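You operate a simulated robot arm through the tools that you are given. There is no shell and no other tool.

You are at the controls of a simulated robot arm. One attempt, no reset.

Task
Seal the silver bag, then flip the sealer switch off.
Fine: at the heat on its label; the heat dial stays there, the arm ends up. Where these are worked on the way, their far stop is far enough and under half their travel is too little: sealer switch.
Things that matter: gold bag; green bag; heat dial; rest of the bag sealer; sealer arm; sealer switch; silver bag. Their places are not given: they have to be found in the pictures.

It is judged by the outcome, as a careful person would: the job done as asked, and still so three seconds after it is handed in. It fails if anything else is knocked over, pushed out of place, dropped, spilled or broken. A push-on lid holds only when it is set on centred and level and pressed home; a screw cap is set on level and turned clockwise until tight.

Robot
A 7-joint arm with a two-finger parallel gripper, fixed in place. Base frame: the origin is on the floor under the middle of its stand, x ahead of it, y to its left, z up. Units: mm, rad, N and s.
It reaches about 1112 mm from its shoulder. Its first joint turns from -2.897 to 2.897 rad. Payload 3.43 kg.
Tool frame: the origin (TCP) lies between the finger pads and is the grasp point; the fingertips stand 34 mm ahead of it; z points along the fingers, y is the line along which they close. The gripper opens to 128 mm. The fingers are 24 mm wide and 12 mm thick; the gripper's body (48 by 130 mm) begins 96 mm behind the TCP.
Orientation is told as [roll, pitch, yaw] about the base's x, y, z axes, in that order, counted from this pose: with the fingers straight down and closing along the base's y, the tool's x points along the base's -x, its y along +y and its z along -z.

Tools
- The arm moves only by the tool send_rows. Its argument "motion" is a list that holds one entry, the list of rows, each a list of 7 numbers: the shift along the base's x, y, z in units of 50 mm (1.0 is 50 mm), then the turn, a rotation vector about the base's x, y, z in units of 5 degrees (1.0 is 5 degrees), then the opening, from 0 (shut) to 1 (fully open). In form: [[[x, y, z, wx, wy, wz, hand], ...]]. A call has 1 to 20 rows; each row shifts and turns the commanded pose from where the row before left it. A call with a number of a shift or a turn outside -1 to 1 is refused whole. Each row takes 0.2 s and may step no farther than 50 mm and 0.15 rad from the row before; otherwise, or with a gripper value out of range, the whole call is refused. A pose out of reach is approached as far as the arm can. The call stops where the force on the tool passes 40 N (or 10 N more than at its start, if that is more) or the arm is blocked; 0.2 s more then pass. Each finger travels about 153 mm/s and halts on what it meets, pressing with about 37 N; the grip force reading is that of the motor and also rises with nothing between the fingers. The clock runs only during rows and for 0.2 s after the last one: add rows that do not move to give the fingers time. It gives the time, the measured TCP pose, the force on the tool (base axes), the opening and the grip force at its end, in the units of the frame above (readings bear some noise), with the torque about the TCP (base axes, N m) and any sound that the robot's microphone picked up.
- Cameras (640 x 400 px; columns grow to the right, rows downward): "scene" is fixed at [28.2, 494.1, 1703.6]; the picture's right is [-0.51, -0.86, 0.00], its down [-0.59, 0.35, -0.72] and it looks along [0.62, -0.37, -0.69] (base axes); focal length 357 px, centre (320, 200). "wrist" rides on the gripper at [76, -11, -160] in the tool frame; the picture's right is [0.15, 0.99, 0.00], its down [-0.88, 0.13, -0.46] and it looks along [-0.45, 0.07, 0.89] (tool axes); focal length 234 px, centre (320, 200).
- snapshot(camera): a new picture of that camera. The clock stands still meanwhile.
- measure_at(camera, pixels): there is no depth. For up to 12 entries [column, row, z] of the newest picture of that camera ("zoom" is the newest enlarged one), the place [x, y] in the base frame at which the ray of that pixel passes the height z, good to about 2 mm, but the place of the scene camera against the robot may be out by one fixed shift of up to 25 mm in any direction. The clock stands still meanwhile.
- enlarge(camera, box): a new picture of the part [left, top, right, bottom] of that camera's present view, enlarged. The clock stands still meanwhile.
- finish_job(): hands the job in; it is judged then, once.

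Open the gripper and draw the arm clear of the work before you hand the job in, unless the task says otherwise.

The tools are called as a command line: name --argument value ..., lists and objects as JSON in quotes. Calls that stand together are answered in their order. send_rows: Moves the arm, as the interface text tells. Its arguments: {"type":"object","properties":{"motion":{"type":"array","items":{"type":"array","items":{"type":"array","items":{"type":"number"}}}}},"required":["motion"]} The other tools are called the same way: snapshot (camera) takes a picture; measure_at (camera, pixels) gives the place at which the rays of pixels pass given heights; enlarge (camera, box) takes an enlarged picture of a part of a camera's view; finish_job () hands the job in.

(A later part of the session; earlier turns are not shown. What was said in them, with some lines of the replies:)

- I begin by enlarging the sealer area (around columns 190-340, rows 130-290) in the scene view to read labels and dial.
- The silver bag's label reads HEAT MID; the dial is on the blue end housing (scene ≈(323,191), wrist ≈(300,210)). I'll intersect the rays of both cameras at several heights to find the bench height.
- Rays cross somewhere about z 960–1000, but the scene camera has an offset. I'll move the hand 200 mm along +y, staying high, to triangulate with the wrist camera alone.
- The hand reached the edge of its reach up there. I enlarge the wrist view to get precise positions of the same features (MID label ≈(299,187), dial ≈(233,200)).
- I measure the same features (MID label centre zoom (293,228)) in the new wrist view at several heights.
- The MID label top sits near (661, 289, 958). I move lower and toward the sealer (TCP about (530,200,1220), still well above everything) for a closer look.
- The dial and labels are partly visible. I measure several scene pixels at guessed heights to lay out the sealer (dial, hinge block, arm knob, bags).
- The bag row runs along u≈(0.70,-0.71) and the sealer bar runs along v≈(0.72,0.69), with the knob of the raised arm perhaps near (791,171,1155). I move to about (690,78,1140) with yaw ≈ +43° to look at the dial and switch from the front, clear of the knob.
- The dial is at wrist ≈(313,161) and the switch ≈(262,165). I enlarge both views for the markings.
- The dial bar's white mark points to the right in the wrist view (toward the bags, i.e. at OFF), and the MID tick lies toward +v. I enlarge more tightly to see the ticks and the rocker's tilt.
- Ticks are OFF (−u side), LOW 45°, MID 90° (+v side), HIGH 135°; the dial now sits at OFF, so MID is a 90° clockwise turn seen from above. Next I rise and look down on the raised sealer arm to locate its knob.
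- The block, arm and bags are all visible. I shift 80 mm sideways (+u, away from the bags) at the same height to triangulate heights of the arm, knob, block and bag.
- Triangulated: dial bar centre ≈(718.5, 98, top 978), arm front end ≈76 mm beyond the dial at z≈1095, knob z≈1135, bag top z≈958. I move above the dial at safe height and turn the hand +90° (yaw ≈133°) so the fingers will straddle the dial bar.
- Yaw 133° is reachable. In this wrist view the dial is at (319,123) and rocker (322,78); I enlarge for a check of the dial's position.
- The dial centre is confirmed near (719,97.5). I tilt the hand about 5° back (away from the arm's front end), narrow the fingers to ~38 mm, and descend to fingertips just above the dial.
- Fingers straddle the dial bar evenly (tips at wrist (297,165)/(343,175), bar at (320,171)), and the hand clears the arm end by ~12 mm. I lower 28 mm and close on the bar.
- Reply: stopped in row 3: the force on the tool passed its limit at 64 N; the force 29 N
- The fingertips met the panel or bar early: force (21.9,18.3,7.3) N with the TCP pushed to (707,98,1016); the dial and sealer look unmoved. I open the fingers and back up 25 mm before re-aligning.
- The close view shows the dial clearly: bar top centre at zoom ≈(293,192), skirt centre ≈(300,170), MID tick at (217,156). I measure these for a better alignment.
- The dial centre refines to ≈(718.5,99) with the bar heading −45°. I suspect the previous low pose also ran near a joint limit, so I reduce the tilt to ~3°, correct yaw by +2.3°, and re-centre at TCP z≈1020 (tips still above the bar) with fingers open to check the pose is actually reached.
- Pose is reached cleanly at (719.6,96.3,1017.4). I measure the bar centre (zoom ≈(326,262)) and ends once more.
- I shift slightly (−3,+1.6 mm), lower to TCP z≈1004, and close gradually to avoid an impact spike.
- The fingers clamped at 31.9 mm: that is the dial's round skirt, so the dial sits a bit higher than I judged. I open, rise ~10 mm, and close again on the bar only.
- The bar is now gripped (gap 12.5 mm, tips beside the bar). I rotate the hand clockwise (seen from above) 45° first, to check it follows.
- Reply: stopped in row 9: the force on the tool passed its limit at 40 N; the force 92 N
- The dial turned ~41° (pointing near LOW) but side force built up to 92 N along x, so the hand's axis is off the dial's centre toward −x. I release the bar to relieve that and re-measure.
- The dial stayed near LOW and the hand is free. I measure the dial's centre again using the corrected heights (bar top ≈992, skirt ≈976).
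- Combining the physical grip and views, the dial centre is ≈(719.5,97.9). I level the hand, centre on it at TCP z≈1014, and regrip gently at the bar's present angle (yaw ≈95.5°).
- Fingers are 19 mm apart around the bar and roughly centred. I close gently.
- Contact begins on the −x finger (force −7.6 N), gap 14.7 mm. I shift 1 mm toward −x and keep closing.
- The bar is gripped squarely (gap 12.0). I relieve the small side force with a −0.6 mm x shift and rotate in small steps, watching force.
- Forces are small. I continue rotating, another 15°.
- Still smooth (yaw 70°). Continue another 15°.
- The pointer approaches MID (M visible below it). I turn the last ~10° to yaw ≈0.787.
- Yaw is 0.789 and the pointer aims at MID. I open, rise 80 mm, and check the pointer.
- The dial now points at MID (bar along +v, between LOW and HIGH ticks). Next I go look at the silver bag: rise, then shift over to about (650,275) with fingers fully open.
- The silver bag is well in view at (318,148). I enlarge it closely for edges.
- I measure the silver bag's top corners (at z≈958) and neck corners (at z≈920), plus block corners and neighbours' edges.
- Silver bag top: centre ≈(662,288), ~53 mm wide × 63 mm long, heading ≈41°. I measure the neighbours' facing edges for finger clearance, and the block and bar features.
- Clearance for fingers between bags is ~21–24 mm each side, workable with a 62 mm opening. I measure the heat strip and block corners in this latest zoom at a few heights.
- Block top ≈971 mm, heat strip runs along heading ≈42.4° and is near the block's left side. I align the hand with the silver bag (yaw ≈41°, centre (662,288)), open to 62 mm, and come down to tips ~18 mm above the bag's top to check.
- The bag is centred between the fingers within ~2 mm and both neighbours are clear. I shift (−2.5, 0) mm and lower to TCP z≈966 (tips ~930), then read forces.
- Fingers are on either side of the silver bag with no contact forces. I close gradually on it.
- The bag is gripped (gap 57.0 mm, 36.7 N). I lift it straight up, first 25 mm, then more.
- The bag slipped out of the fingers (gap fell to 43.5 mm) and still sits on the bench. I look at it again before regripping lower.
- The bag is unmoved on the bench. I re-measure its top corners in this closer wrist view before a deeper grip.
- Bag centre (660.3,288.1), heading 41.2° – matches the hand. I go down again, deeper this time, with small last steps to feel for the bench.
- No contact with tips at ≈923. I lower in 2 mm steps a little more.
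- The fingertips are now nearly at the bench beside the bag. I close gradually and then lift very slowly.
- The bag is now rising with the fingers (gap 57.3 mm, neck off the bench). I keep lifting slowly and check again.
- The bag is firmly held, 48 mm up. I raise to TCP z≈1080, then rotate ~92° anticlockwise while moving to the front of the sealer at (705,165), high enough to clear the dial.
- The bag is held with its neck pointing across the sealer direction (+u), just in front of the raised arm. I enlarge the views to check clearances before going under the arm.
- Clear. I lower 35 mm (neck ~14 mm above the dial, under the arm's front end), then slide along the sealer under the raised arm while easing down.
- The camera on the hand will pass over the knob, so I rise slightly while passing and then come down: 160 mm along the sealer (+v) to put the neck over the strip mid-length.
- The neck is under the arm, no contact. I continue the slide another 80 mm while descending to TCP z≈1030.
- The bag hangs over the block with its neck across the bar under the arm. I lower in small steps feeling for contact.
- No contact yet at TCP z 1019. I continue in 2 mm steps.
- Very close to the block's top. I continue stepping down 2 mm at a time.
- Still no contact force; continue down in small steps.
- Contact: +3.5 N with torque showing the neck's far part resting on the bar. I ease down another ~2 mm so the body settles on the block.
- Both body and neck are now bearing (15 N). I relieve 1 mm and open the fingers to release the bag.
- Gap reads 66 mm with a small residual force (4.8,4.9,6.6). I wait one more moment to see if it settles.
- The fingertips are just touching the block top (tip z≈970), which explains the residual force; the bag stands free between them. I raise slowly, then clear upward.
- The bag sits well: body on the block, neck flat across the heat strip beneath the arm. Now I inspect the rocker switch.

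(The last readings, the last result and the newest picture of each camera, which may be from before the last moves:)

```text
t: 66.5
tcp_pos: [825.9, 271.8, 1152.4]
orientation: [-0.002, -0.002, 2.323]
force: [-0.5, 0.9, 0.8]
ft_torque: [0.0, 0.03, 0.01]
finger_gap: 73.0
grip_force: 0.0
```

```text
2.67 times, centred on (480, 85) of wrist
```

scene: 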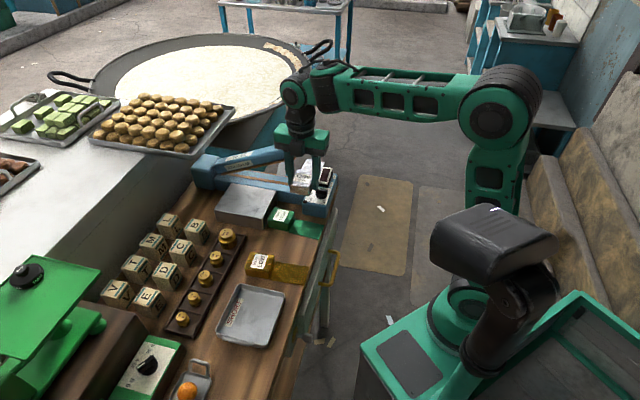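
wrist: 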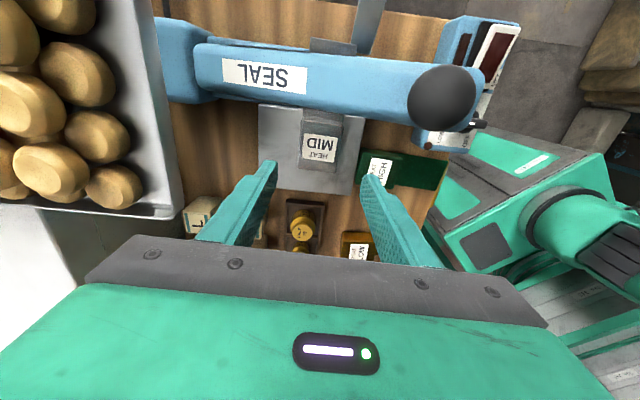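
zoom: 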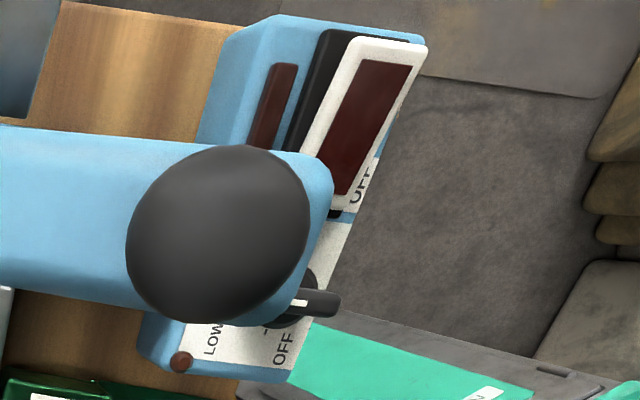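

The rocker's ON end (+u, far side) is raised, so the switch is off; I must press the ON end near (788,34.5). I rise clear of the knob, turn the hand −90°, shut the fingers and move above the rocker.

send_rows --motion '[[[0, 0, 0.8, 0, 0, 0, 0.57], [0, 0, 0.8, 0, 0, 0, 0.3], [-0.042, -0.264, 0, 0, 0, -1, 0], [-0.042, -0.264, 0, 0, 0, -1, 0], [-0.042, -0.264, 0, 0, 0, -1, 0], [-0.042, -0.264, 0, 0, 0, -1, 0], [-0.042, -0.264, 0, 0, 0, -1, 0], [-0.042, -0.264, 0, 0, 0, -1, 0], [-0.042, -0.264, 0, 0, 0, -1, 0], [-0.042, -0.264, 0, 0, 0, -1, 0], [-0.042, -0.264, 0, 0, 0, -1, 0], [-0.042, -0.264, 0, 0, 0, -1, 0], [-0.042, -0.264, 0, 0, 0, -1, 0], [-0.042, -0.264, 0, 0, 0, -1, 0], [-0.042, -0.264, 0, 0, 0, -1, 0], [-0.042, -0.264, 0, 0, 0, -1, 0], [-0.042, -0.264, 0, 0, 0, -1, 0], [-0.042, -0.264, 0, 0, 0, -1, 0], [-0.042, -0.264, 0, 0, 0, -1, 0], [-0.042, -0.264, 0, 0, 0, -1, 0]]]'

snapshot --camera "wrist"

enlarge --camera "wrist" --box '[250, 80, 390, 200]'

```text
t: 70.7
tcp_pos: [787.5, 34.7, 1232.6]
orientation: [-0.001, 0.001, 0.752]
force: [0.6, 0.4, -0.4]
ft_torque: [-0.01, 0.02, 0.0]
finger_gap: 0.2
grip_force: 33.4
```

```text
taken
```

wrist: 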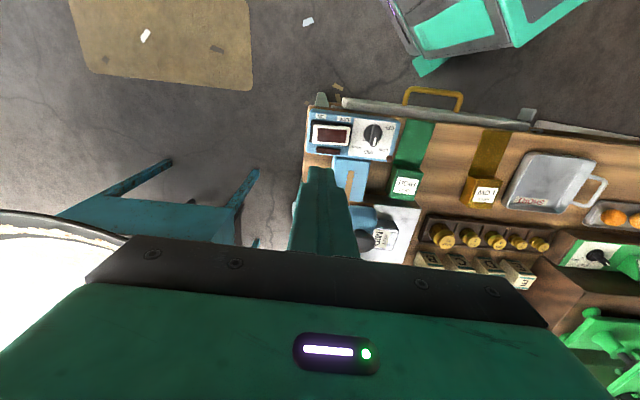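

```text
3.33 times, centred on (320, 140) of wrist
```

zoom: 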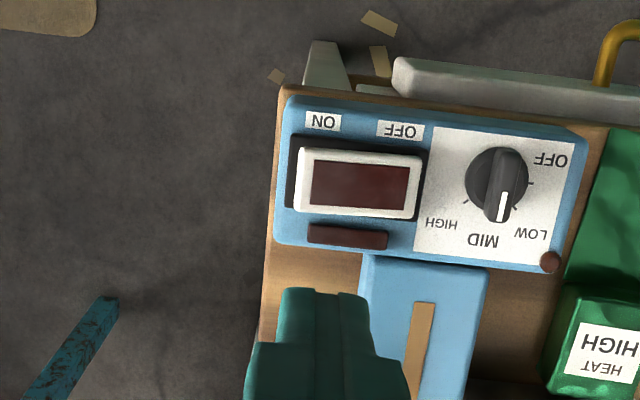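

The rocker and dial are visible. I measure the rocker's ON end (zoom ≈(312,180)), OFF end (≈(405,187)) and check the dial more closely.

measure_at --camera "zoom" --pixels '[[298, 179, 990], [312, 180, 990], [312, 180, 980], [420, 187, 978], [405, 187, 978], [360, 184, 984], [348, 238, 972]]'

enlarge --camera "wrist" --box '[340, 110, 405, 175]'

```text
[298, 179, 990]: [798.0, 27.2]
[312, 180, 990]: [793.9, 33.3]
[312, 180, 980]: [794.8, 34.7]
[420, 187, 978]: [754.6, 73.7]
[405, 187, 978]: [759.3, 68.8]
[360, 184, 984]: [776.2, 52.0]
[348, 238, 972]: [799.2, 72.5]
```

```text
6.15 times, centred on (372, 142) of wrist
```

zoom: 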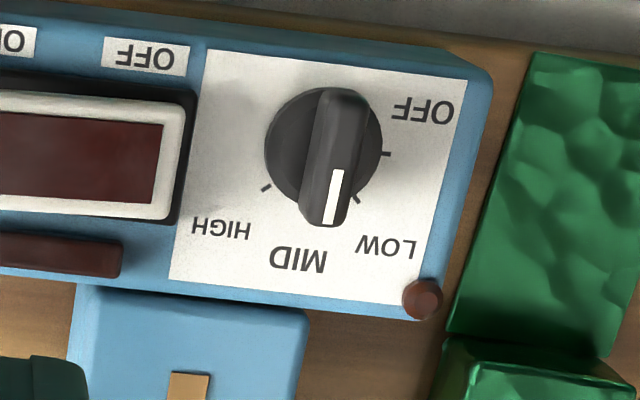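

ON-end press point refines to ≈(792.5,31.5). I move there and descend to tips ≈1006, then proceed in small steps.

send_rows --motion '[[[0.1, -0.064, -0.5, 0, 0, 0, 0], [0, 0, -0.9, 0, 0, 0, 0], [0, 0, -0.9, 0, 0, 0, 0], [0, 0, -0.9, 0, 0, 0, 0], [0, 0, -0.6, 0, 0, 0, 0], [0, 0, 0, 0, 0, 0, 0]]]'

enlarge --camera "scene" --box '[290, 140, 360, 210]'

enlarge --camera "wrist" --box '[250, 110, 420, 230]'

```text
t: 72.1
tcp_pos: [792.4, 29.9, 1041.7]
orientation: [-0.001, 0.0, 0.754]
force: [0.1, 0.2, -0.2]
ft_torque: [-0.01, 0.0, -0.01]
finger_gap: 0.0
grip_force: 33.3
```

```text
5.71 times, centred on (325, 175) of scene
```

zoom: 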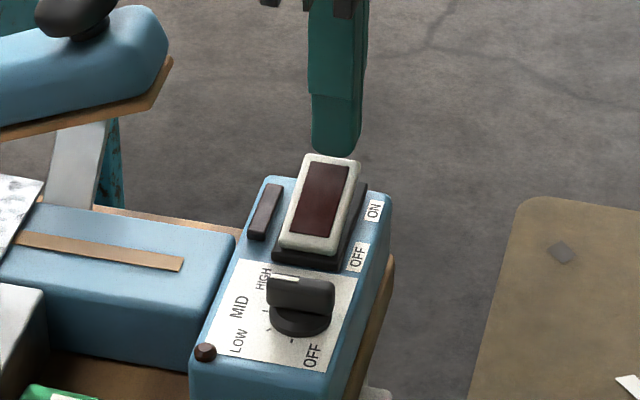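

```text
3.33 times, centred on (335, 170) of wrist
```

zoom: 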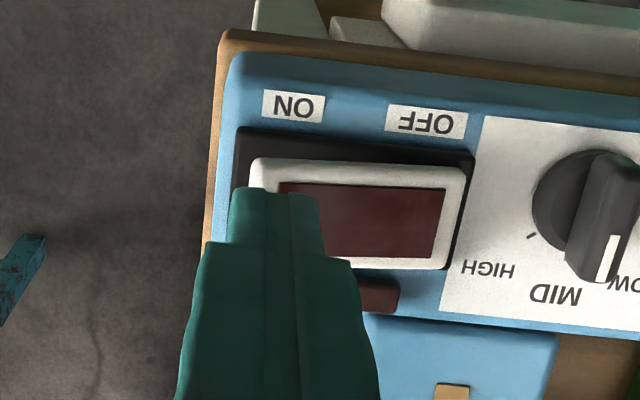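

The closed tips sit near the ON edge; I shift ~5 mm inward and descend in small steps, watching the force.

send_rows --motion '[[[-0.03, 0.094, 0, 0, 0, 0, 0], [0, 0, -0.1, 0, 0, 0, 0], [0, 0, -0.08, 0, 0, 0, 0], [0, 0, -0.06, 0, 0, 0, 0], [0, 0, 0, 0, 0, 0, 0]]]'

```text
t: 73.3
tcp_pos: [791.5, 35.3, 1030.7]
orientation: [-0.001, -0.001, 0.754]
force: [1.1, -1.6, 2.8]
ft_torque: [-0.12, -0.07, 0.03]
finger_gap: 0.0
grip_force: 33.0
```

Light contact (2.8 N) at tips ≈997. I press down in 2 mm steps.

send_rows --motion '[[[0, 0, -0.04, 0, 0, 0, 0], [0, 0, -0.04, 0, 0, 0, 0], [0, 0, -0.04, 0, 0, 0, 0], [0, 0, 0, 0, 0, 0, 0]]]'

enlarge --camera "scene" --box '[290, 140, 360, 210]'

```text
t: 74.3
tcp_pos: [791.1, 35.0, 1023.1]
orientation: [-0.001, -0.001, 0.754]
force: [-0.2, 0.0, 0.0]
ft_torque: [0.0, 0.01, 0.01]
finger_gap: 0.0
grip_force: 33.3
```

```text
5.71 times, centred on (325, 175) of scene
```

zoom: 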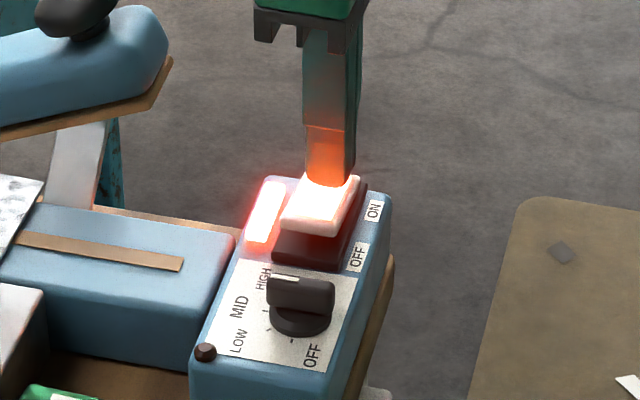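

The rocker flipped to ON: the lamp beside it is lit red and the rocker's OFF end is up. I withdraw upward and calibrate the scene camera to work out the arm's hinge geometry.

send_rows --motion '[[[0, 0, 0.3, 0, 0, 0, 0], [0, 0, 0.9, 0, 0, 0, 0], [0, 0, 0.9, 0, 0, 0, 0], [0, 0, 0.9, 0, 0, 0, 0], [0, 0, 0.9, 0, 0, 0, 0], [0, 0, 0, 0, 0, 0, 0]]]'

snapshot --camera "scene"

enlarge --camera "scene" --box '[190, 125, 340, 225]'

measure_at --camera "scene" --pixels '[[321.8, 189.7, 992], [300.8, 187, 975], [222, 174.5, 980], [222, 174.5, 1030], [216.3, 167.5, 1000], [216.3, 167.5, 1050], [283, 141, 1135], [298.8, 151.3, 1095]]'

```text
t: 75.7
tcp_pos: [790.2, 35.5, 1218.7]
orientation: [-0.002, -0.001, 0.752]
force: [0.3, 0.9, 0.2]
ft_torque: [-0.02, 0.01, -0.03]
finger_gap: 0.1
grip_force: 33.0
```

```text
taken
```

scene: 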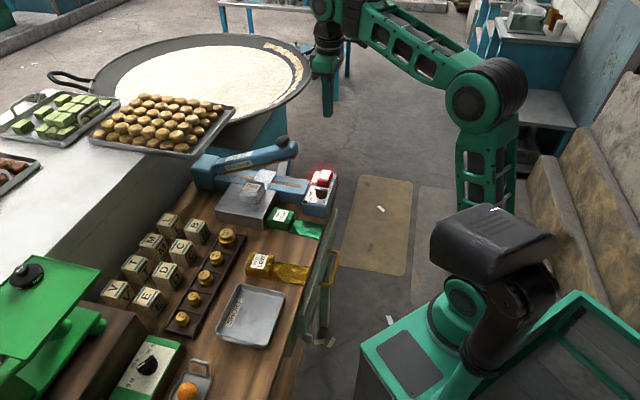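

```text
4.00 times, centred on (265, 175) of scene
```

zoom: 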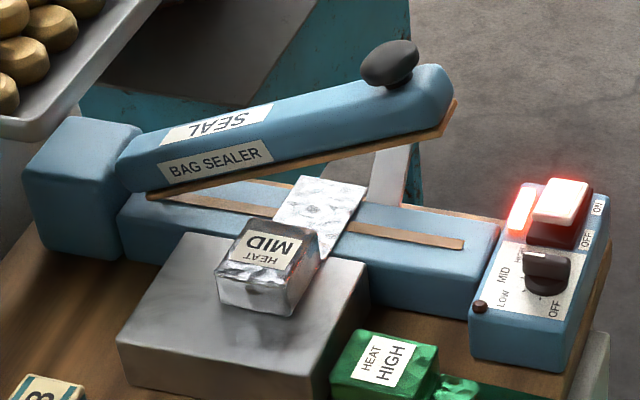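

```text
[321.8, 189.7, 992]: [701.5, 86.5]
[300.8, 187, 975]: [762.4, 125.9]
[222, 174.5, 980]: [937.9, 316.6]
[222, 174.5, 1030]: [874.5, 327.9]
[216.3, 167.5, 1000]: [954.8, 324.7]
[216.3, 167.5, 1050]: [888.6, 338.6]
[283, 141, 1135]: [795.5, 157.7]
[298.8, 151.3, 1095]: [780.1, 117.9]
```

The heater lamp is lit; the bag's neck spans the strip. I now move the closed fingertips above the arm's knob at about (819.5,160).

send_rows --motion '[[[0.195, 0.83, 0, 0, 0, 0, 0], [0.195, 0.83, 0, 0, 0, 0, 0], [0.195, 0.83, 0, 0, 0, 0, 0], [0, 0, 0, 0, 0, 0, 0]]]'

snapshot --camera "wrist"

enlarge --camera "scene" --box '[240, 90, 340, 180]'

```text
t: 76.7
tcp_pos: [820.4, 160.6, 1217.8]
orientation: [-0.001, 0.001, 0.751]
force: [-0.3, 0.0, 0.1]
ft_torque: [0.01, 0.0, 0.0]
finger_gap: 0.0
grip_force: 32.9
```

```text
taken
```

wrist: 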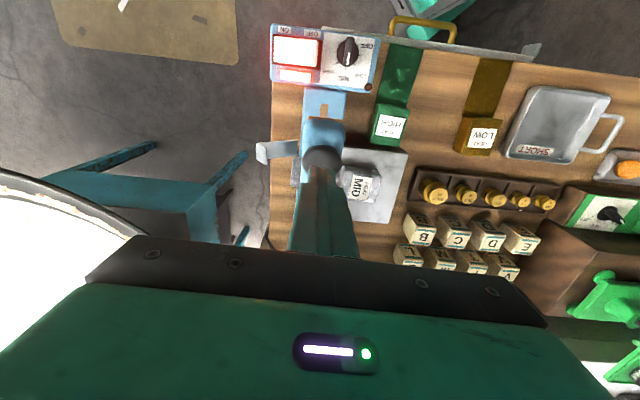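

```text
4.44 times, centred on (290, 135) of scene
```

zoom: 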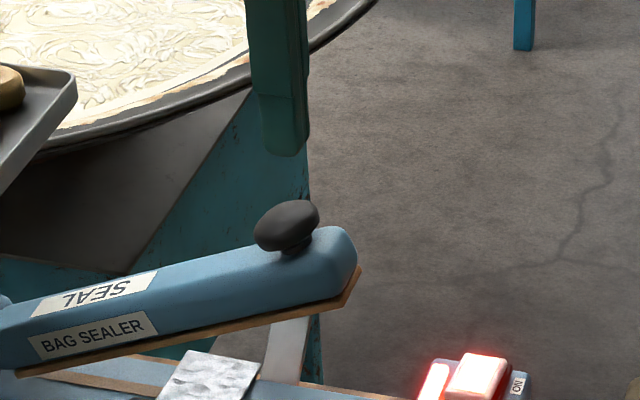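

The tips are right above the knob. I descend toward contact.

send_rows --motion '[[[0, 0, -0.3, 0, 0, 0, 0], [0, 0, -0.2, 0, 0, 0, 0], [0, 0, -0.06, 0, 0, 0, 0], [0, 0, -0.06, 0, 0, 0, 0], [0, 0, 0, 0, 0, 0, 0]]]'

```text
t: 77.9
tcp_pos: [820.0, 159.5, 1188.0]
orientation: [-0.001, 0.002, 0.753]
force: [1.0, 0.2, -0.2]
ft_torque: [0.01, 0.02, -0.02]
finger_gap: 0.0
grip_force: 33.0
```

send_rows --motion '[[[0, 0, -0.08, 0, 0, 0, 0], [0, 0, -0.08, 0, 0, 0, 0], [0, 0, -0.08, 0, 0, 0, 0], [0, 0, 0, 0, 0, 0, 0]]]'

enlarge --camera "scene" --box '[240, 90, 340, 180]'

```text
t: 78.9
tcp_pos: [819.8, 160.6, 1177.2]
orientation: [-0.001, 0.001, 0.754]
force: [-0.7, -0.2, 0.6]
ft_torque: [0.0, 0.04, -0.01]
finger_gap: 0.0
grip_force: 33.4
```

```text
4.44 times, centred on (290, 135) of scene
```

zoom: 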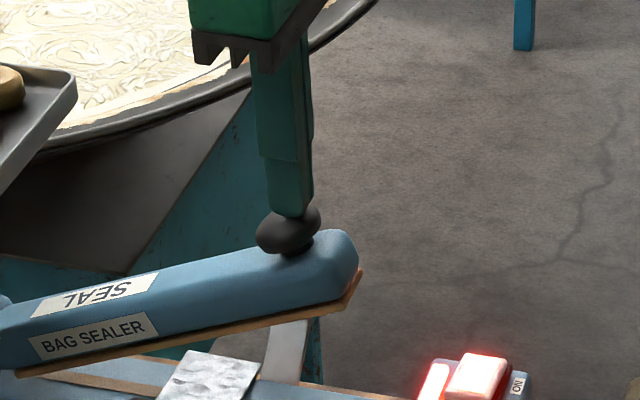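

The tips are now at the knob's top. I begin pressing, following the arc the knob travels (down and slightly toward the front).

send_rows --motion '[[[-0.02, -0.018, -0.08, 0, 0, 0, 0], [-0.03, -0.027, -0.1, 0, 0, 0, 0], [0, 0, 0, 0, 0, 0, 0]]]'

enlarge --camera "scene" --box '[240, 90, 340, 180]'

```text
t: 79.7
tcp_pos: [816.9, 158.0, 1167.8]
orientation: [-0.003, -0.001, 0.753]
force: [-0.5, -0.7, 2.0]
ft_torque: [-0.04, 0.01, 0.03]
finger_gap: 0.0
grip_force: 33.4
```

```text
4.44 times, centred on (290, 135) of scene
```

zoom: 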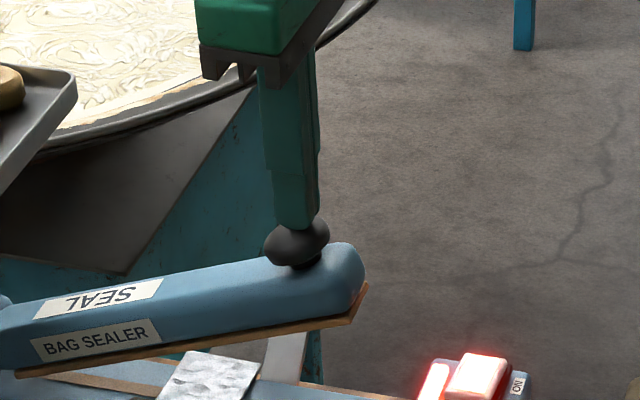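

The arm swings down easily (2 N). I continue along the arc.

send_rows --motion '[[[-0.0739, -0.0674, -0.2, 0, 0, 0, 0], [-0.068, -0.062, -0.2, 0, 0, 0, 0], [-0.0606, -0.0553, -0.2, 0, 0, 0, 0], [-0.0532, -0.0486, -0.2, 0, 0, 0, 0], [0, 0, 0, 0, 0, 0, 0]]]'

enlarge --camera "scene" --box '[220, 110, 340, 210]'

```text
t: 80.9
tcp_pos: [804.4, 146.5, 1126.2]
orientation: [0.0, 0.0, 0.754]
force: [0.5, 0.0, 1.4]
ft_torque: [-0.01, 0.01, -0.01]
finger_gap: 0.0
grip_force: 33.6
```

```text
4.00 times, centred on (280, 160) of scene
```

zoom: 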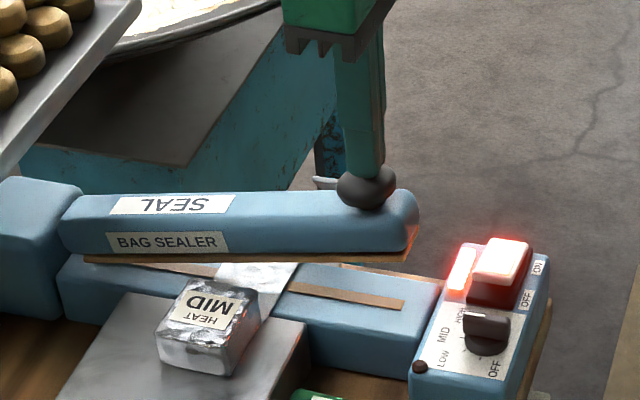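

The arm is coming down cleanly beside the bag body. I continue.

send_rows --motion '[[[-0.0458, -0.0418, -0.2, 0, 0, 0, 0], [-0.04, -0.0364, -0.2, 0, 0, 0, 0], [-0.0325, -0.0297, -0.2, 0, 0, 0, 0], [0, 0, 0, 0, 0, 0, 0]]]'

enlarge --camera "scene" --box '[220, 110, 340, 210]'

```text
t: 81.9
tcp_pos: [798.2, 140.1, 1095.4]
orientation: [-0.002, 0.0, 0.752]
force: [-0.3, -0.6, 1.5]
ft_torque: [-0.02, 0.01, 0.02]
finger_gap: 0.3
grip_force: 32.9
```

```text
4.00 times, centred on (280, 160) of scene
```

zoom: 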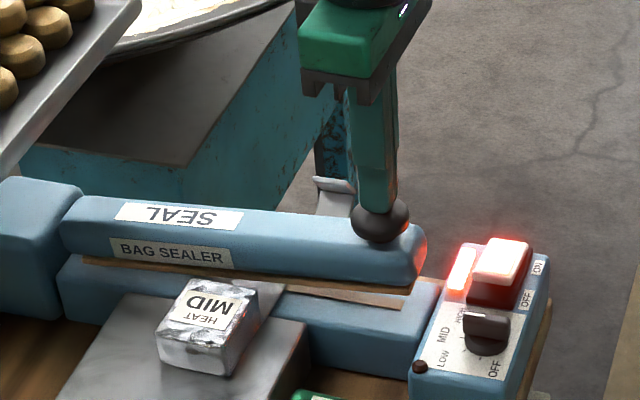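

Nearly closed. I press on in smaller steps to feel the closing contact.

send_rows --motion '[[[-0.015, -0.014, -0.1, 0, 0, 0, 0], [-0.012, -0.011, -0.1, 0, 0, 0, 0], [0, 0, 0, 0, 0, 0, 0]]]'

enlarge --camera "scene" --box '[220, 110, 340, 210]'

```text
t: 82.7
tcp_pos: [797.9, 140.2, 1087.4]
orientation: [-0.003, 0.0, 0.755]
force: [-0.2, -0.6, 0.7]
ft_torque: [0.0, 0.01, 0.04]
finger_gap: 0.0
grip_force: 33.4
```

```text
4.00 times, centred on (280, 160) of scene
```

zoom: 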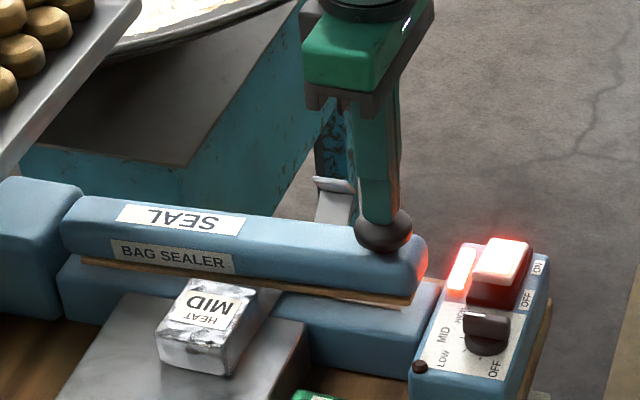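

Just above the strip. A few more small steps.

send_rows --motion '[[[-0.004, -0.004, -0.06, 0, 0, 0, 0], [-0.004, -0.004, -0.06, 0, 0, 0, 0], [0, 0, 0, 0, 0, 0, 0]]]'

```text
t: 83.5
tcp_pos: [797.2, 138.6, 1082.7]
orientation: [-0.003, 0.0, 0.753]
force: [-1.9, -0.1, 1.5]
ft_torque: [-0.02, 0.04, -0.01]
finger_gap: 0.1
grip_force: 33.0
```

send_rows --motion '[[[0, 0, -0.06, 0, 0, 0, 0], [0, 0, -0.04, 0, 0, 0, 0], [0, 0, 0, 0, 0, 0, 0]]]'

enlarge --camera "scene" --box '[220, 110, 340, 210]'

```text
t: 84.3
tcp_pos: [797.7, 138.7, 1075.3]
orientation: [-0.002, -0.001, 0.752]
force: [0.9, -0.8, 1.5]
ft_torque: [-0.05, 0.01, 0.0]
finger_gap: 0.0
grip_force: 32.8
```

```text
4.00 times, centred on (280, 160) of scene
```

zoom: 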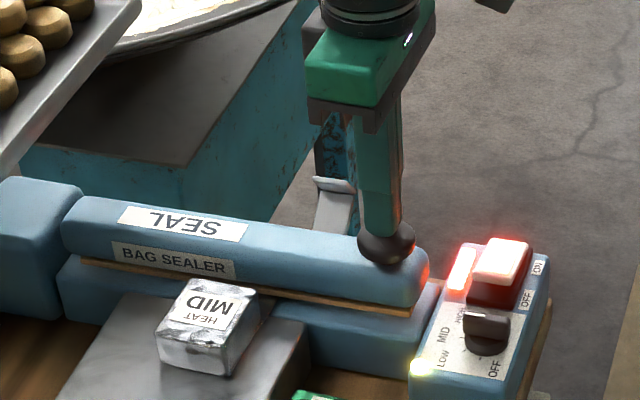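

The small round lamp at the panel corner has lit yellow: the arm is closed on the neck. I press slightly more and hold, watching for a signal.

send_rows --motion '[[[0, 0, -0.03, 0, 0, 0, 0], [0, 0, -0.02, 0, 0, 0, 0], [0, 0, 0, 0, 0, 0, 0], [0, 0, 0, 0, 0, 0, 0]]]'

```text
t: 85.3
tcp_pos: [796.5, 137.8, 1074.6]
orientation: [-0.003, 0.001, 0.753]
force: [-1.1, -0.8, 1.4]
ft_torque: [-0.03, 0.05, 0.01]
finger_gap: 0.1
grip_force: 33.0
```

send_rows --motion '[[[0, 0, -0.03, 0, 0, 0, 0], [0, 0, -0.03, 0, 0, 0, 0], [0, 0, 0, 0, 0, 0, 0], [0, 0, 0, 0, 0, 0, 0]]]'

enlarge --camera "scene" --box '[220, 110, 340, 210]'

```text
t: 86.3
tcp_pos: [796.4, 137.7, 1072.3]
orientation: [-0.004, -0.004, 0.751]
force: [2.2, -2.4, 36.0]
ft_torque: [-0.1, 0.17, 0.22]
finger_gap: 0.0
grip_force: 33.4
```

```text
4.00 times, centred on (280, 160) of scene
```

zoom: 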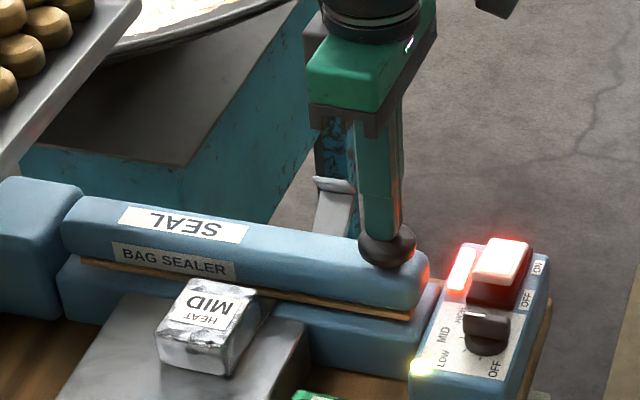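

The arm is firmly pressed (36 N). I ease off half a millimetre and hold for a few seconds.

send_rows --motion '[[[0, 0, 0.01, 0, 0, 0, 0], [0, 0, 0, 0, 0, 0, 0], [0, 0, 0, 0, 0, 0, 0], [0, 0, 0, 0, 0, 0, 0], [0, 0, 0, 0, 0, 0, 0], [0, 0, 0, 0, 0, 0, 0], [0, 0, 0, 0, 0, 0, 0], [0, 0, 0, 0, 0, 0, 0], [0, 0, 0, 0, 0, 0, 0], [0, 0, 0, 0, 0, 0, 0]]]'

enlarge --camera "scene" --box '[220, 110, 340, 210]'

```text
t: 88.5
tcp_pos: [795.8, 138.4, 1072.9]
orientation: [-0.003, -0.004, 0.752]
force: [8.5, 0.6, 40.7]
ft_torque: [0.03, -0.18, -0.16]
finger_gap: 0.0
grip_force: 32.8
```

```text
4.00 times, centred on (280, 160) of scene
```

zoom: 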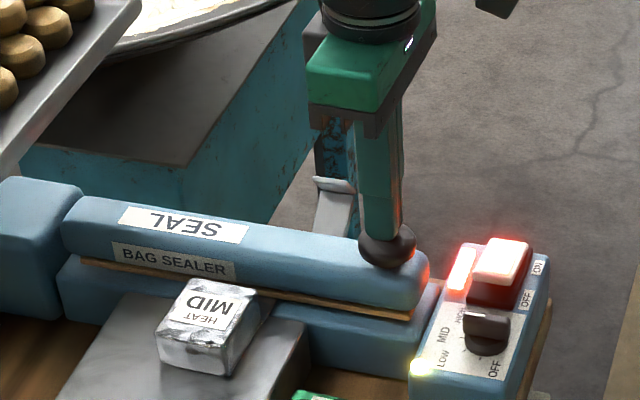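

The yellow lamp is still on after ~4 s. I relax another millimetre and keep holding, listening for a signal.

send_rows --motion '[[[0, 0, 0.02, 0, 0, 0, 0], [0, 0, 0, 0, 0, 0, 0], [0, 0, 0, 0, 0, 0, 0], [0, 0, 0, 0, 0, 0, 0], [0, 0, 0, 0, 0, 0, 0], [0, 0, 0, 0, 0, 0, 0], [0, 0, 0, 0, 0, 0, 0], [0, 0, 0, 0, 0, 0, 0], [0, 0, 0, 0, 0, 0, 0], [0, 0, 0, 0, 0, 0, 0]]]'

enlarge --camera "scene" --box '[260, 150, 345, 220]'

```text
t: 90.7
tcp_pos: [797.1, 139.1, 1072.9]
orientation: [-0.001, -0.002, 0.752]
force: [10.4, -0.2, 31.8]
ft_torque: [0.0, -0.29, -0.03]
finger_gap: 0.0
grip_force: 32.9
```

```text
5.71 times, centred on (302, 185) of scene
```

zoom: 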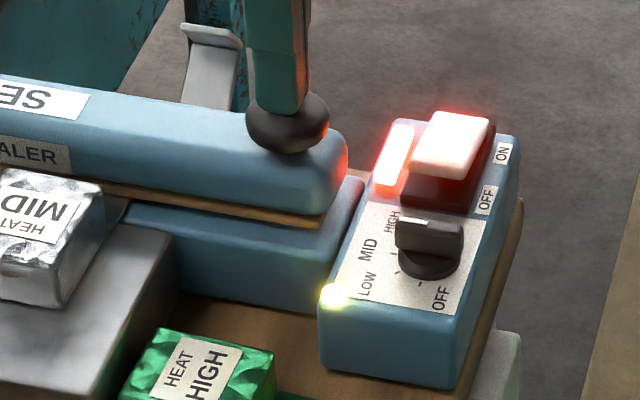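

The amber lamp is still lit after ~6.5 s. I hold about 2 s more and check again.

send_rows --motion '[[[0, 0, 0, 0, 0, 0, 0], [0, 0, 0, 0, 0, 0, 0], [0, 0, 0, 0, 0, 0, 0], [0, 0, 0, 0, 0, 0, 0], [0, 0, 0, 0, 0, 0, 0], [0, 0, 0, 0, 0, 0, 0], [0, 0, 0, 0, 0, 0, 0], [0, 0, 0, 0, 0, 0, 0]]]'

enlarge --camera "scene" --box '[260, 150, 345, 220]'

```text
t: 92.5
tcp_pos: [796.8, 139.3, 1072.4]
orientation: [-0.001, -0.003, 0.753]
force: [10.0, -1.4, 31.2]
ft_torque: [-0.01, -0.3, 0.0]
finger_gap: 0.0
grip_force: 33.1
```

```text
5.71 times, centred on (302, 185) of scene
```

zoom: 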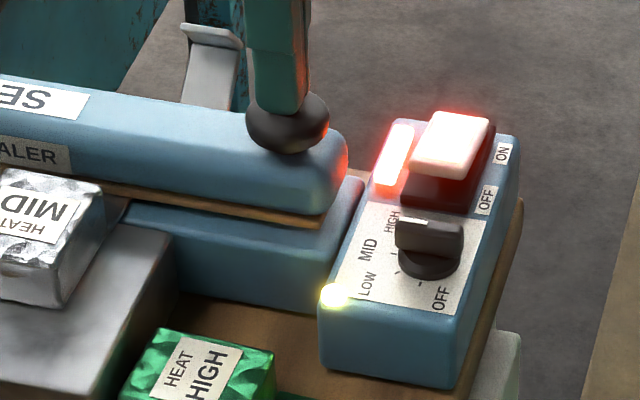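

No further cue; that is ample sealing time. I lift the fingers off to see whether the arm springs up by itself.

send_rows --motion '[[[0, 0, 0.1, 0, 0, 0, 0], [0, 0, 0.2, 0, 0, 0, 0], [0, 0, 0.3, 0, 0, 0, 0], [0, 0, 0.3, 0, 0, 0, 0], [0, 0, 0, 0, 0, 0, 0]]]'

enlarge --camera "scene" --box '[220, 110, 340, 210]'

snapshot --camera "wrist"

```text
t: 93.7
tcp_pos: [796.3, 140.0, 1118.0]
orientation: [0.0, 0.002, 0.753]
force: [-0.7, -0.3, 1.4]
ft_torque: [-0.01, -0.01, -0.01]
finger_gap: 0.1
grip_force: 33.1
```

```text
4.00 times, centred on (280, 160) of scene
```

zoom: 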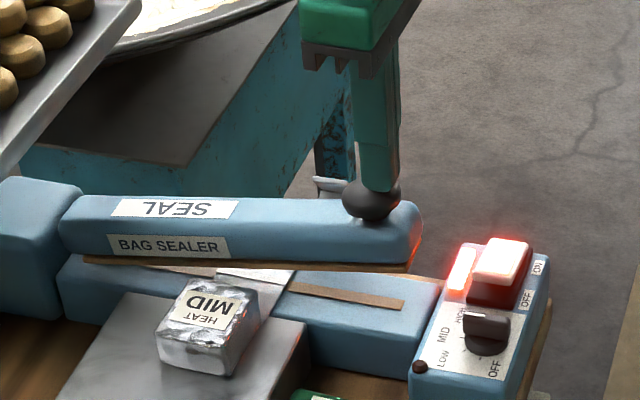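

```text
taken
```

wrist: 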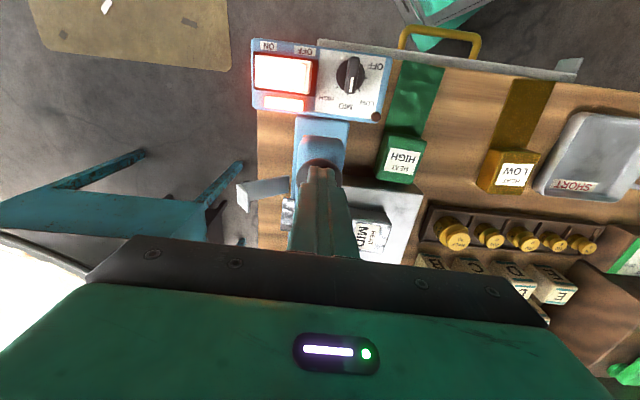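

The arm springs up with the fingers, and the amber lamp went off. I follow it up along the arc until it reaches its top stop.

send_rows --motion '[[[0.053, 0.049, 0.2, 0, 0, 0, 0], [0.061, 0.055, 0.2, 0, 0, 0, 0], [0.068, 0.062, 0.2, 0, 0, 0, 0], [0.074, 0.067, 0.2, 0, 0, 0, 0], [0.074, 0.067, 0.2, 0, 0, 0, 0], [0.05, 0.045, 0.3, 0, 0, 0, 0], [0, 0, 0.5, 0, 0, 0, 0], [0, 0, 0.5, 0, 0, 0, 0], [0, 0, 0, 0, 0, 0, 0]]]'

enlarge --camera "scene" --box '[190, 110, 340, 220]'

enlarge --camera "scene" --box '[225, 160, 295, 215]'

```text
t: 95.7
tcp_pos: [816.5, 155.5, 1232.4]
orientation: [-0.003, 0.0, 0.754]
force: [0.0, 0.4, 0.2]
ft_torque: [-0.01, 0.02, -0.02]
finger_gap: 0.2
grip_force: 33.3
```

```text
3.64 times, centred on (265, 165) of scene
```

zoom: 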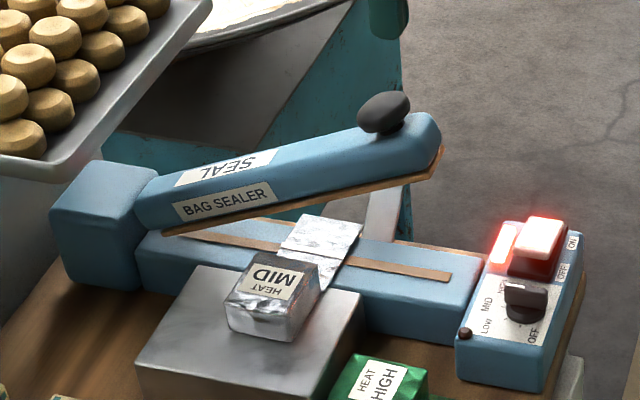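

```text
7.27 times, centred on (260, 188) of scene
```

zoom: 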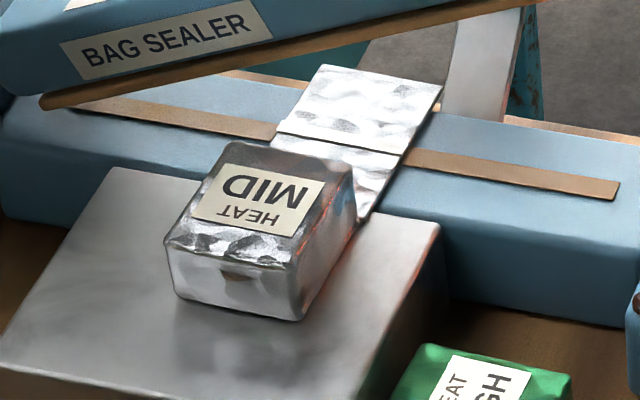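

The neck now shows a pressed seal band along the strip line, and the arm is back up. Next I press the rocker's OFF end at about (761,65): move above it and look.

send_rows --motion '[[[-0.37, -0.603, 0, 0, 0, 0, 0], [-0.37, -0.603, 0, 0, 0, 0, 0], [-0.37, -0.603, 0, 0, 0, 0, 0], [0, 0, -0.8, 0, 0, 0, 0], [0, 0, -0.9, 0, 0, 0, 0], [0, 0, -0.9, 0, 0, 0, 0], [0, 0, -0.9, 0, 0, 0, 0], [0, 0, -0.3, 0, 0, 0, 0], [0, 0, 0, 0, 0, 0, 0]]]'

enlarge --camera "wrist" --box '[230, 100, 410, 230]'

enlarge --camera "scene" --box '[290, 140, 360, 210]'

```text
t: 97.7
tcp_pos: [758.3, 65.7, 1041.2]
orientation: [-0.002, 0.001, 0.753]
force: [0.3, -0.2, -0.2]
ft_torque: [0.0, 0.0, 0.03]
finger_gap: 0.1
grip_force: 33.0
```

```text
3.08 times, centred on (320, 165) of wrist
```

zoom: 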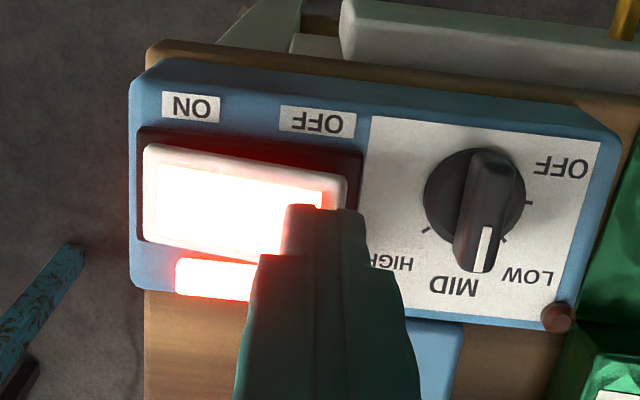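

```text
5.71 times, centred on (325, 175) of scene
```

zoom: 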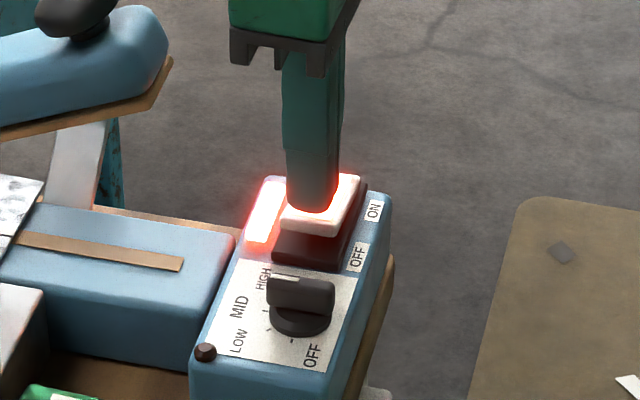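

The tips are over the OFF end; I nudge ~4 mm inward and press down in small steps.

send_rows --motion '[[[0.084, -0.032, 0, 0, 0, 0, 0], [0, 0, -0.1, 0, 0, 0, 0], [0, 0, -0.08, 0, 0, 0, 0], [0, 0, -0.04, 0, 0, 0, 0], [0, 0, -0.04, 0, 0, 0, 0], [0, 0, 0, 0, 0, 0, 0]]]'

enlarge --camera "scene" --box '[290, 140, 360, 210]'

```text
t: 99.1
tcp_pos: [763.9, 64.3, 1029.7]
orientation: [-0.001, 0.001, 0.753]
force: [-1.4, 0.5, 1.3]
ft_torque: [0.04, 0.03, -0.01]
finger_gap: 0.0
grip_force: 33.4
```

```text
5.71 times, centred on (325, 175) of scene
```

zoom: 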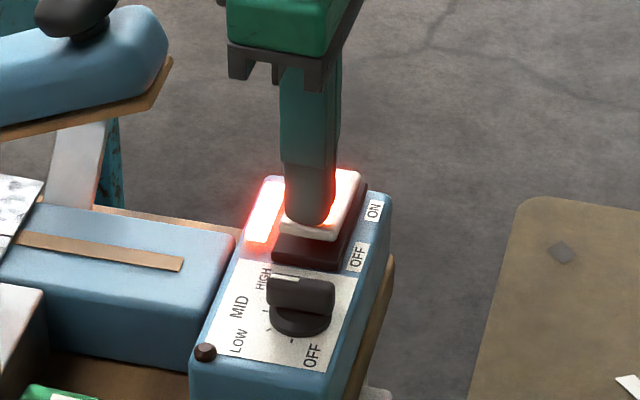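

Light contact. I press a few more millimetres.

send_rows --motion '[[[0, 0, -0.04, 0, 0, 0, 0], [0, 0, -0.04, 0, 0, 0, 0], [0, 0, -0.04, 0, 0, 0, 0], [0, 0, 0, 0, 0, 0, 0]]]'

enlarge --camera "scene" --box '[290, 140, 360, 210]'

```text
t: 100.1
tcp_pos: [764.5, 64.4, 1023.7]
orientation: [-0.002, -0.001, 0.751]
force: [-0.5, -1.1, 4.9]
ft_torque: [-0.02, -0.06, -0.06]
finger_gap: 0.0
grip_force: 33.1
```

```text
5.71 times, centred on (325, 175) of scene
```

zoom: 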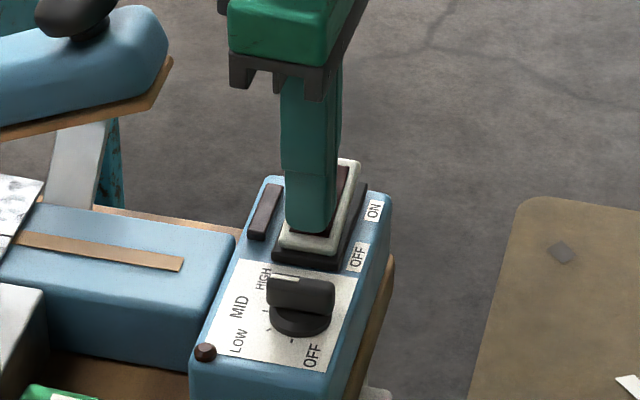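

The lamps have gone dark: the switch is off. I press another 2 mm to make sure it is at its stop.

send_rows --motion '[[[0, 0, -0.03, 0, 0, 0, 0], [0, 0, -0.02, 0, 0, 0, 0], [0, 0, 0, 0, 0, 0, 0]]]'

```text
t: 101.0
tcp_pos: [751.3, 64.6, 1030.5]
orientation: [-0.011, -0.012, 0.753]
force: [1.8, 0.7, -1.4]
ft_torque: [-0.03, 0.13, 0.03]
finger_gap: 0.0
grip_force: 32.9
stopped in row 3: the force on the tool passed its limit at 41 N (the readings are from after the stop); the commanded pose is now the measured one
```

It is at its stop (force limit reached), and the hand backed off by itself. I rise clear and inspect everything.

send_rows --motion '[[[0, 0, 0.4, 0, 0, 0, 0], [0, 0, 0.9, 0, 0, 0, 0], [-0.2, -0.2, 0.9, 0, 0, 0, 0], [-0.3, -0.3, 0.8, 0, 0, 0, 0.2], [-0.3, -0.3, 0.6, 0, 0, 0, 0.4], [-0.3, -0.3, 0.3, 0, 0, 0, 0.6], [0, 0, 0, 0, 0, 0, 0.6]]]'

snapshot --camera "scene"

enlarge --camera "scene" --box '[190, 125, 340, 225]'

enlarge --camera "scene" --box '[300, 155, 345, 205]'

snapshot --camera "wrist"

```text
t: 102.6
tcp_pos: [697.6, 9.6, 1226.9]
orientation: [-0.01, -0.014, 0.751]
force: [-0.4, -0.1, 0.5]
ft_torque: [-0.02, -0.02, 0.02]
finger_gap: 76.6
grip_force: 0.1
```

```text
taken
```

scene: 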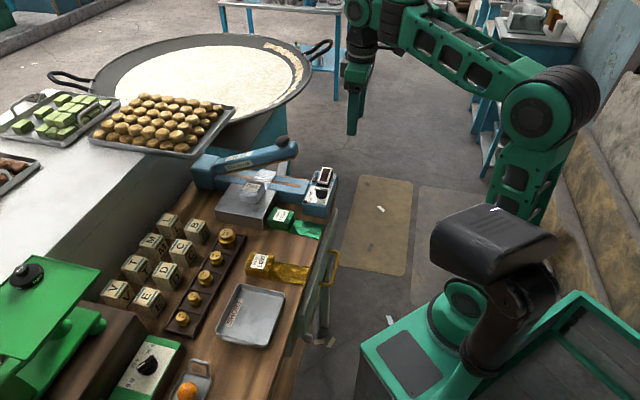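

```text
4.00 times, centred on (265, 175) of scene
```

zoom: 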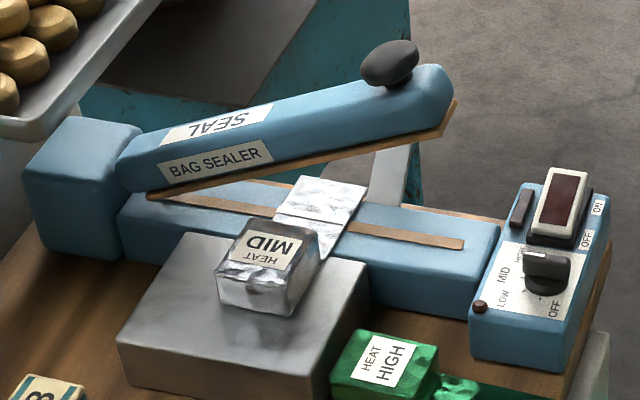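

```text
8.00 times, centred on (322, 180) of scene
```

zoom: 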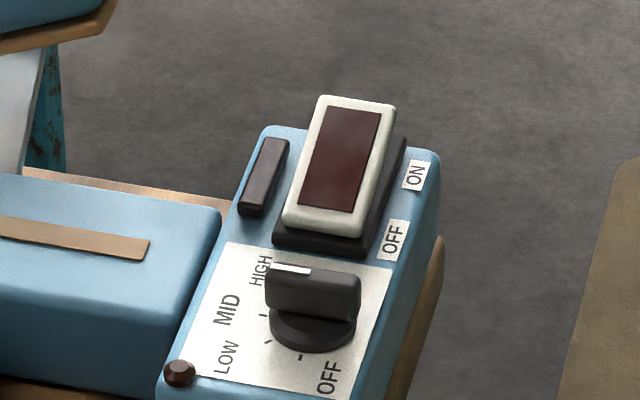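

```text
taken
```

wrist: 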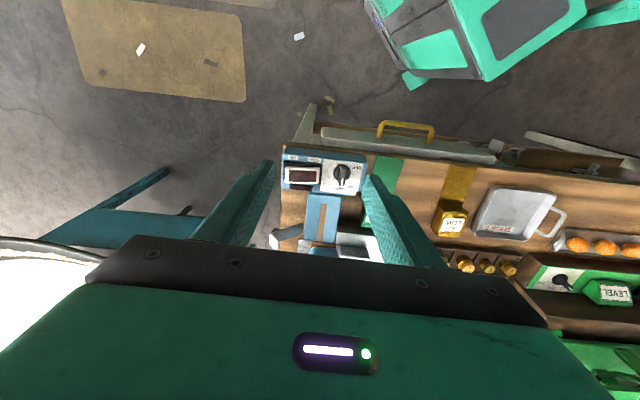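

Lamps are dark, the rocker is back in its OFF tilt, the arm is up, and the seal band is visible on the neck. I verify the dial and the seal once more in close-up.

enlarge --camera "wrist" --box '[310, 150, 375, 205]'

enlarge --camera "scene" --box '[240, 160, 290, 200]'

enlarge --camera "scene" --box '[180, 190, 340, 300]'

```text
7.27 times, centred on (342, 178) of wrist
```

zoom: 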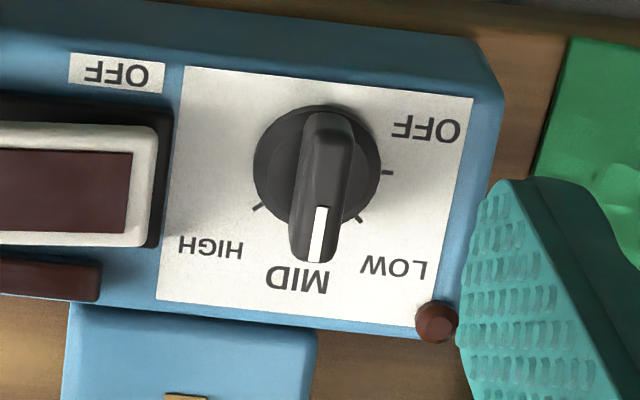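

```text
10.00 times, centred on (265, 180) of scene
```

zoom: 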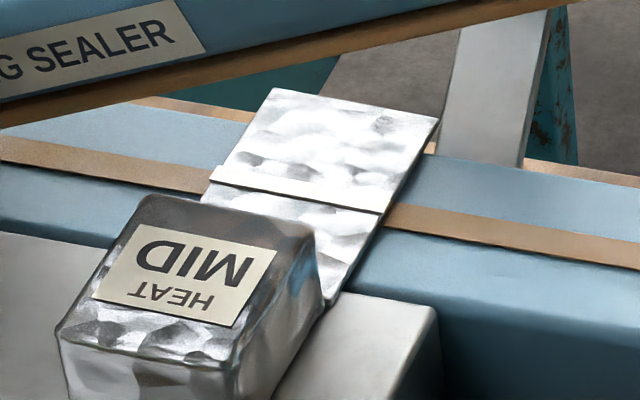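

```text
3.64 times, centred on (260, 245) of scene
```

zoom: 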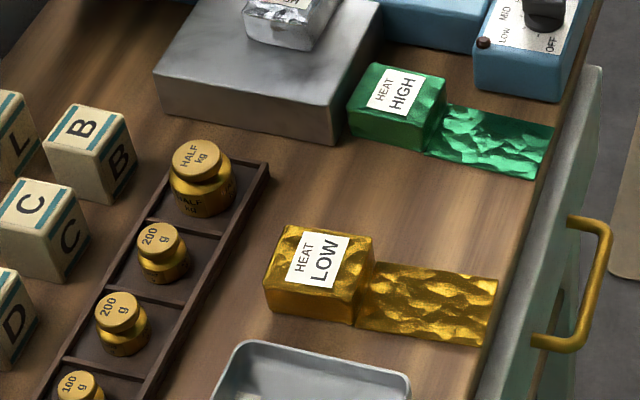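

The dial points squarely at MID, and a seal line runs straight across the silver bag's neck. The switch is off with its lamps dark, the sealer arm is up, and the green and gold bags are undisturbed. The gripper is open and clear of the work, so I hand the job in.

finish_job

```text
The job is handed in.
```

The silver bag is sealed and the sealer switch is off. I've handed the job in, but no verdict came back.

- **Heat:** I turned the dial from OFF to MID, matching the bag's label, and left it there.
- **Seal:** The bag's body sits on the block with its neck across the heat strip. I held the sealer arm down for about 8 seconds, and a seal line now runs straight across the neck.
- **Switch:** I pressed the OFF end to its stop, and the lamps went dark.
- **Sealer arm:** It sprang back up by itself once released.
- **Everything else:** The green and gold bags show no sign of having moved.

The silver bag slipped out of the fingers on the first lift but stayed in place on the bench. A deeper grip held it on the second try. Contact force also went over the limit a few times while I worked the dial and switch, and nothing shifted.
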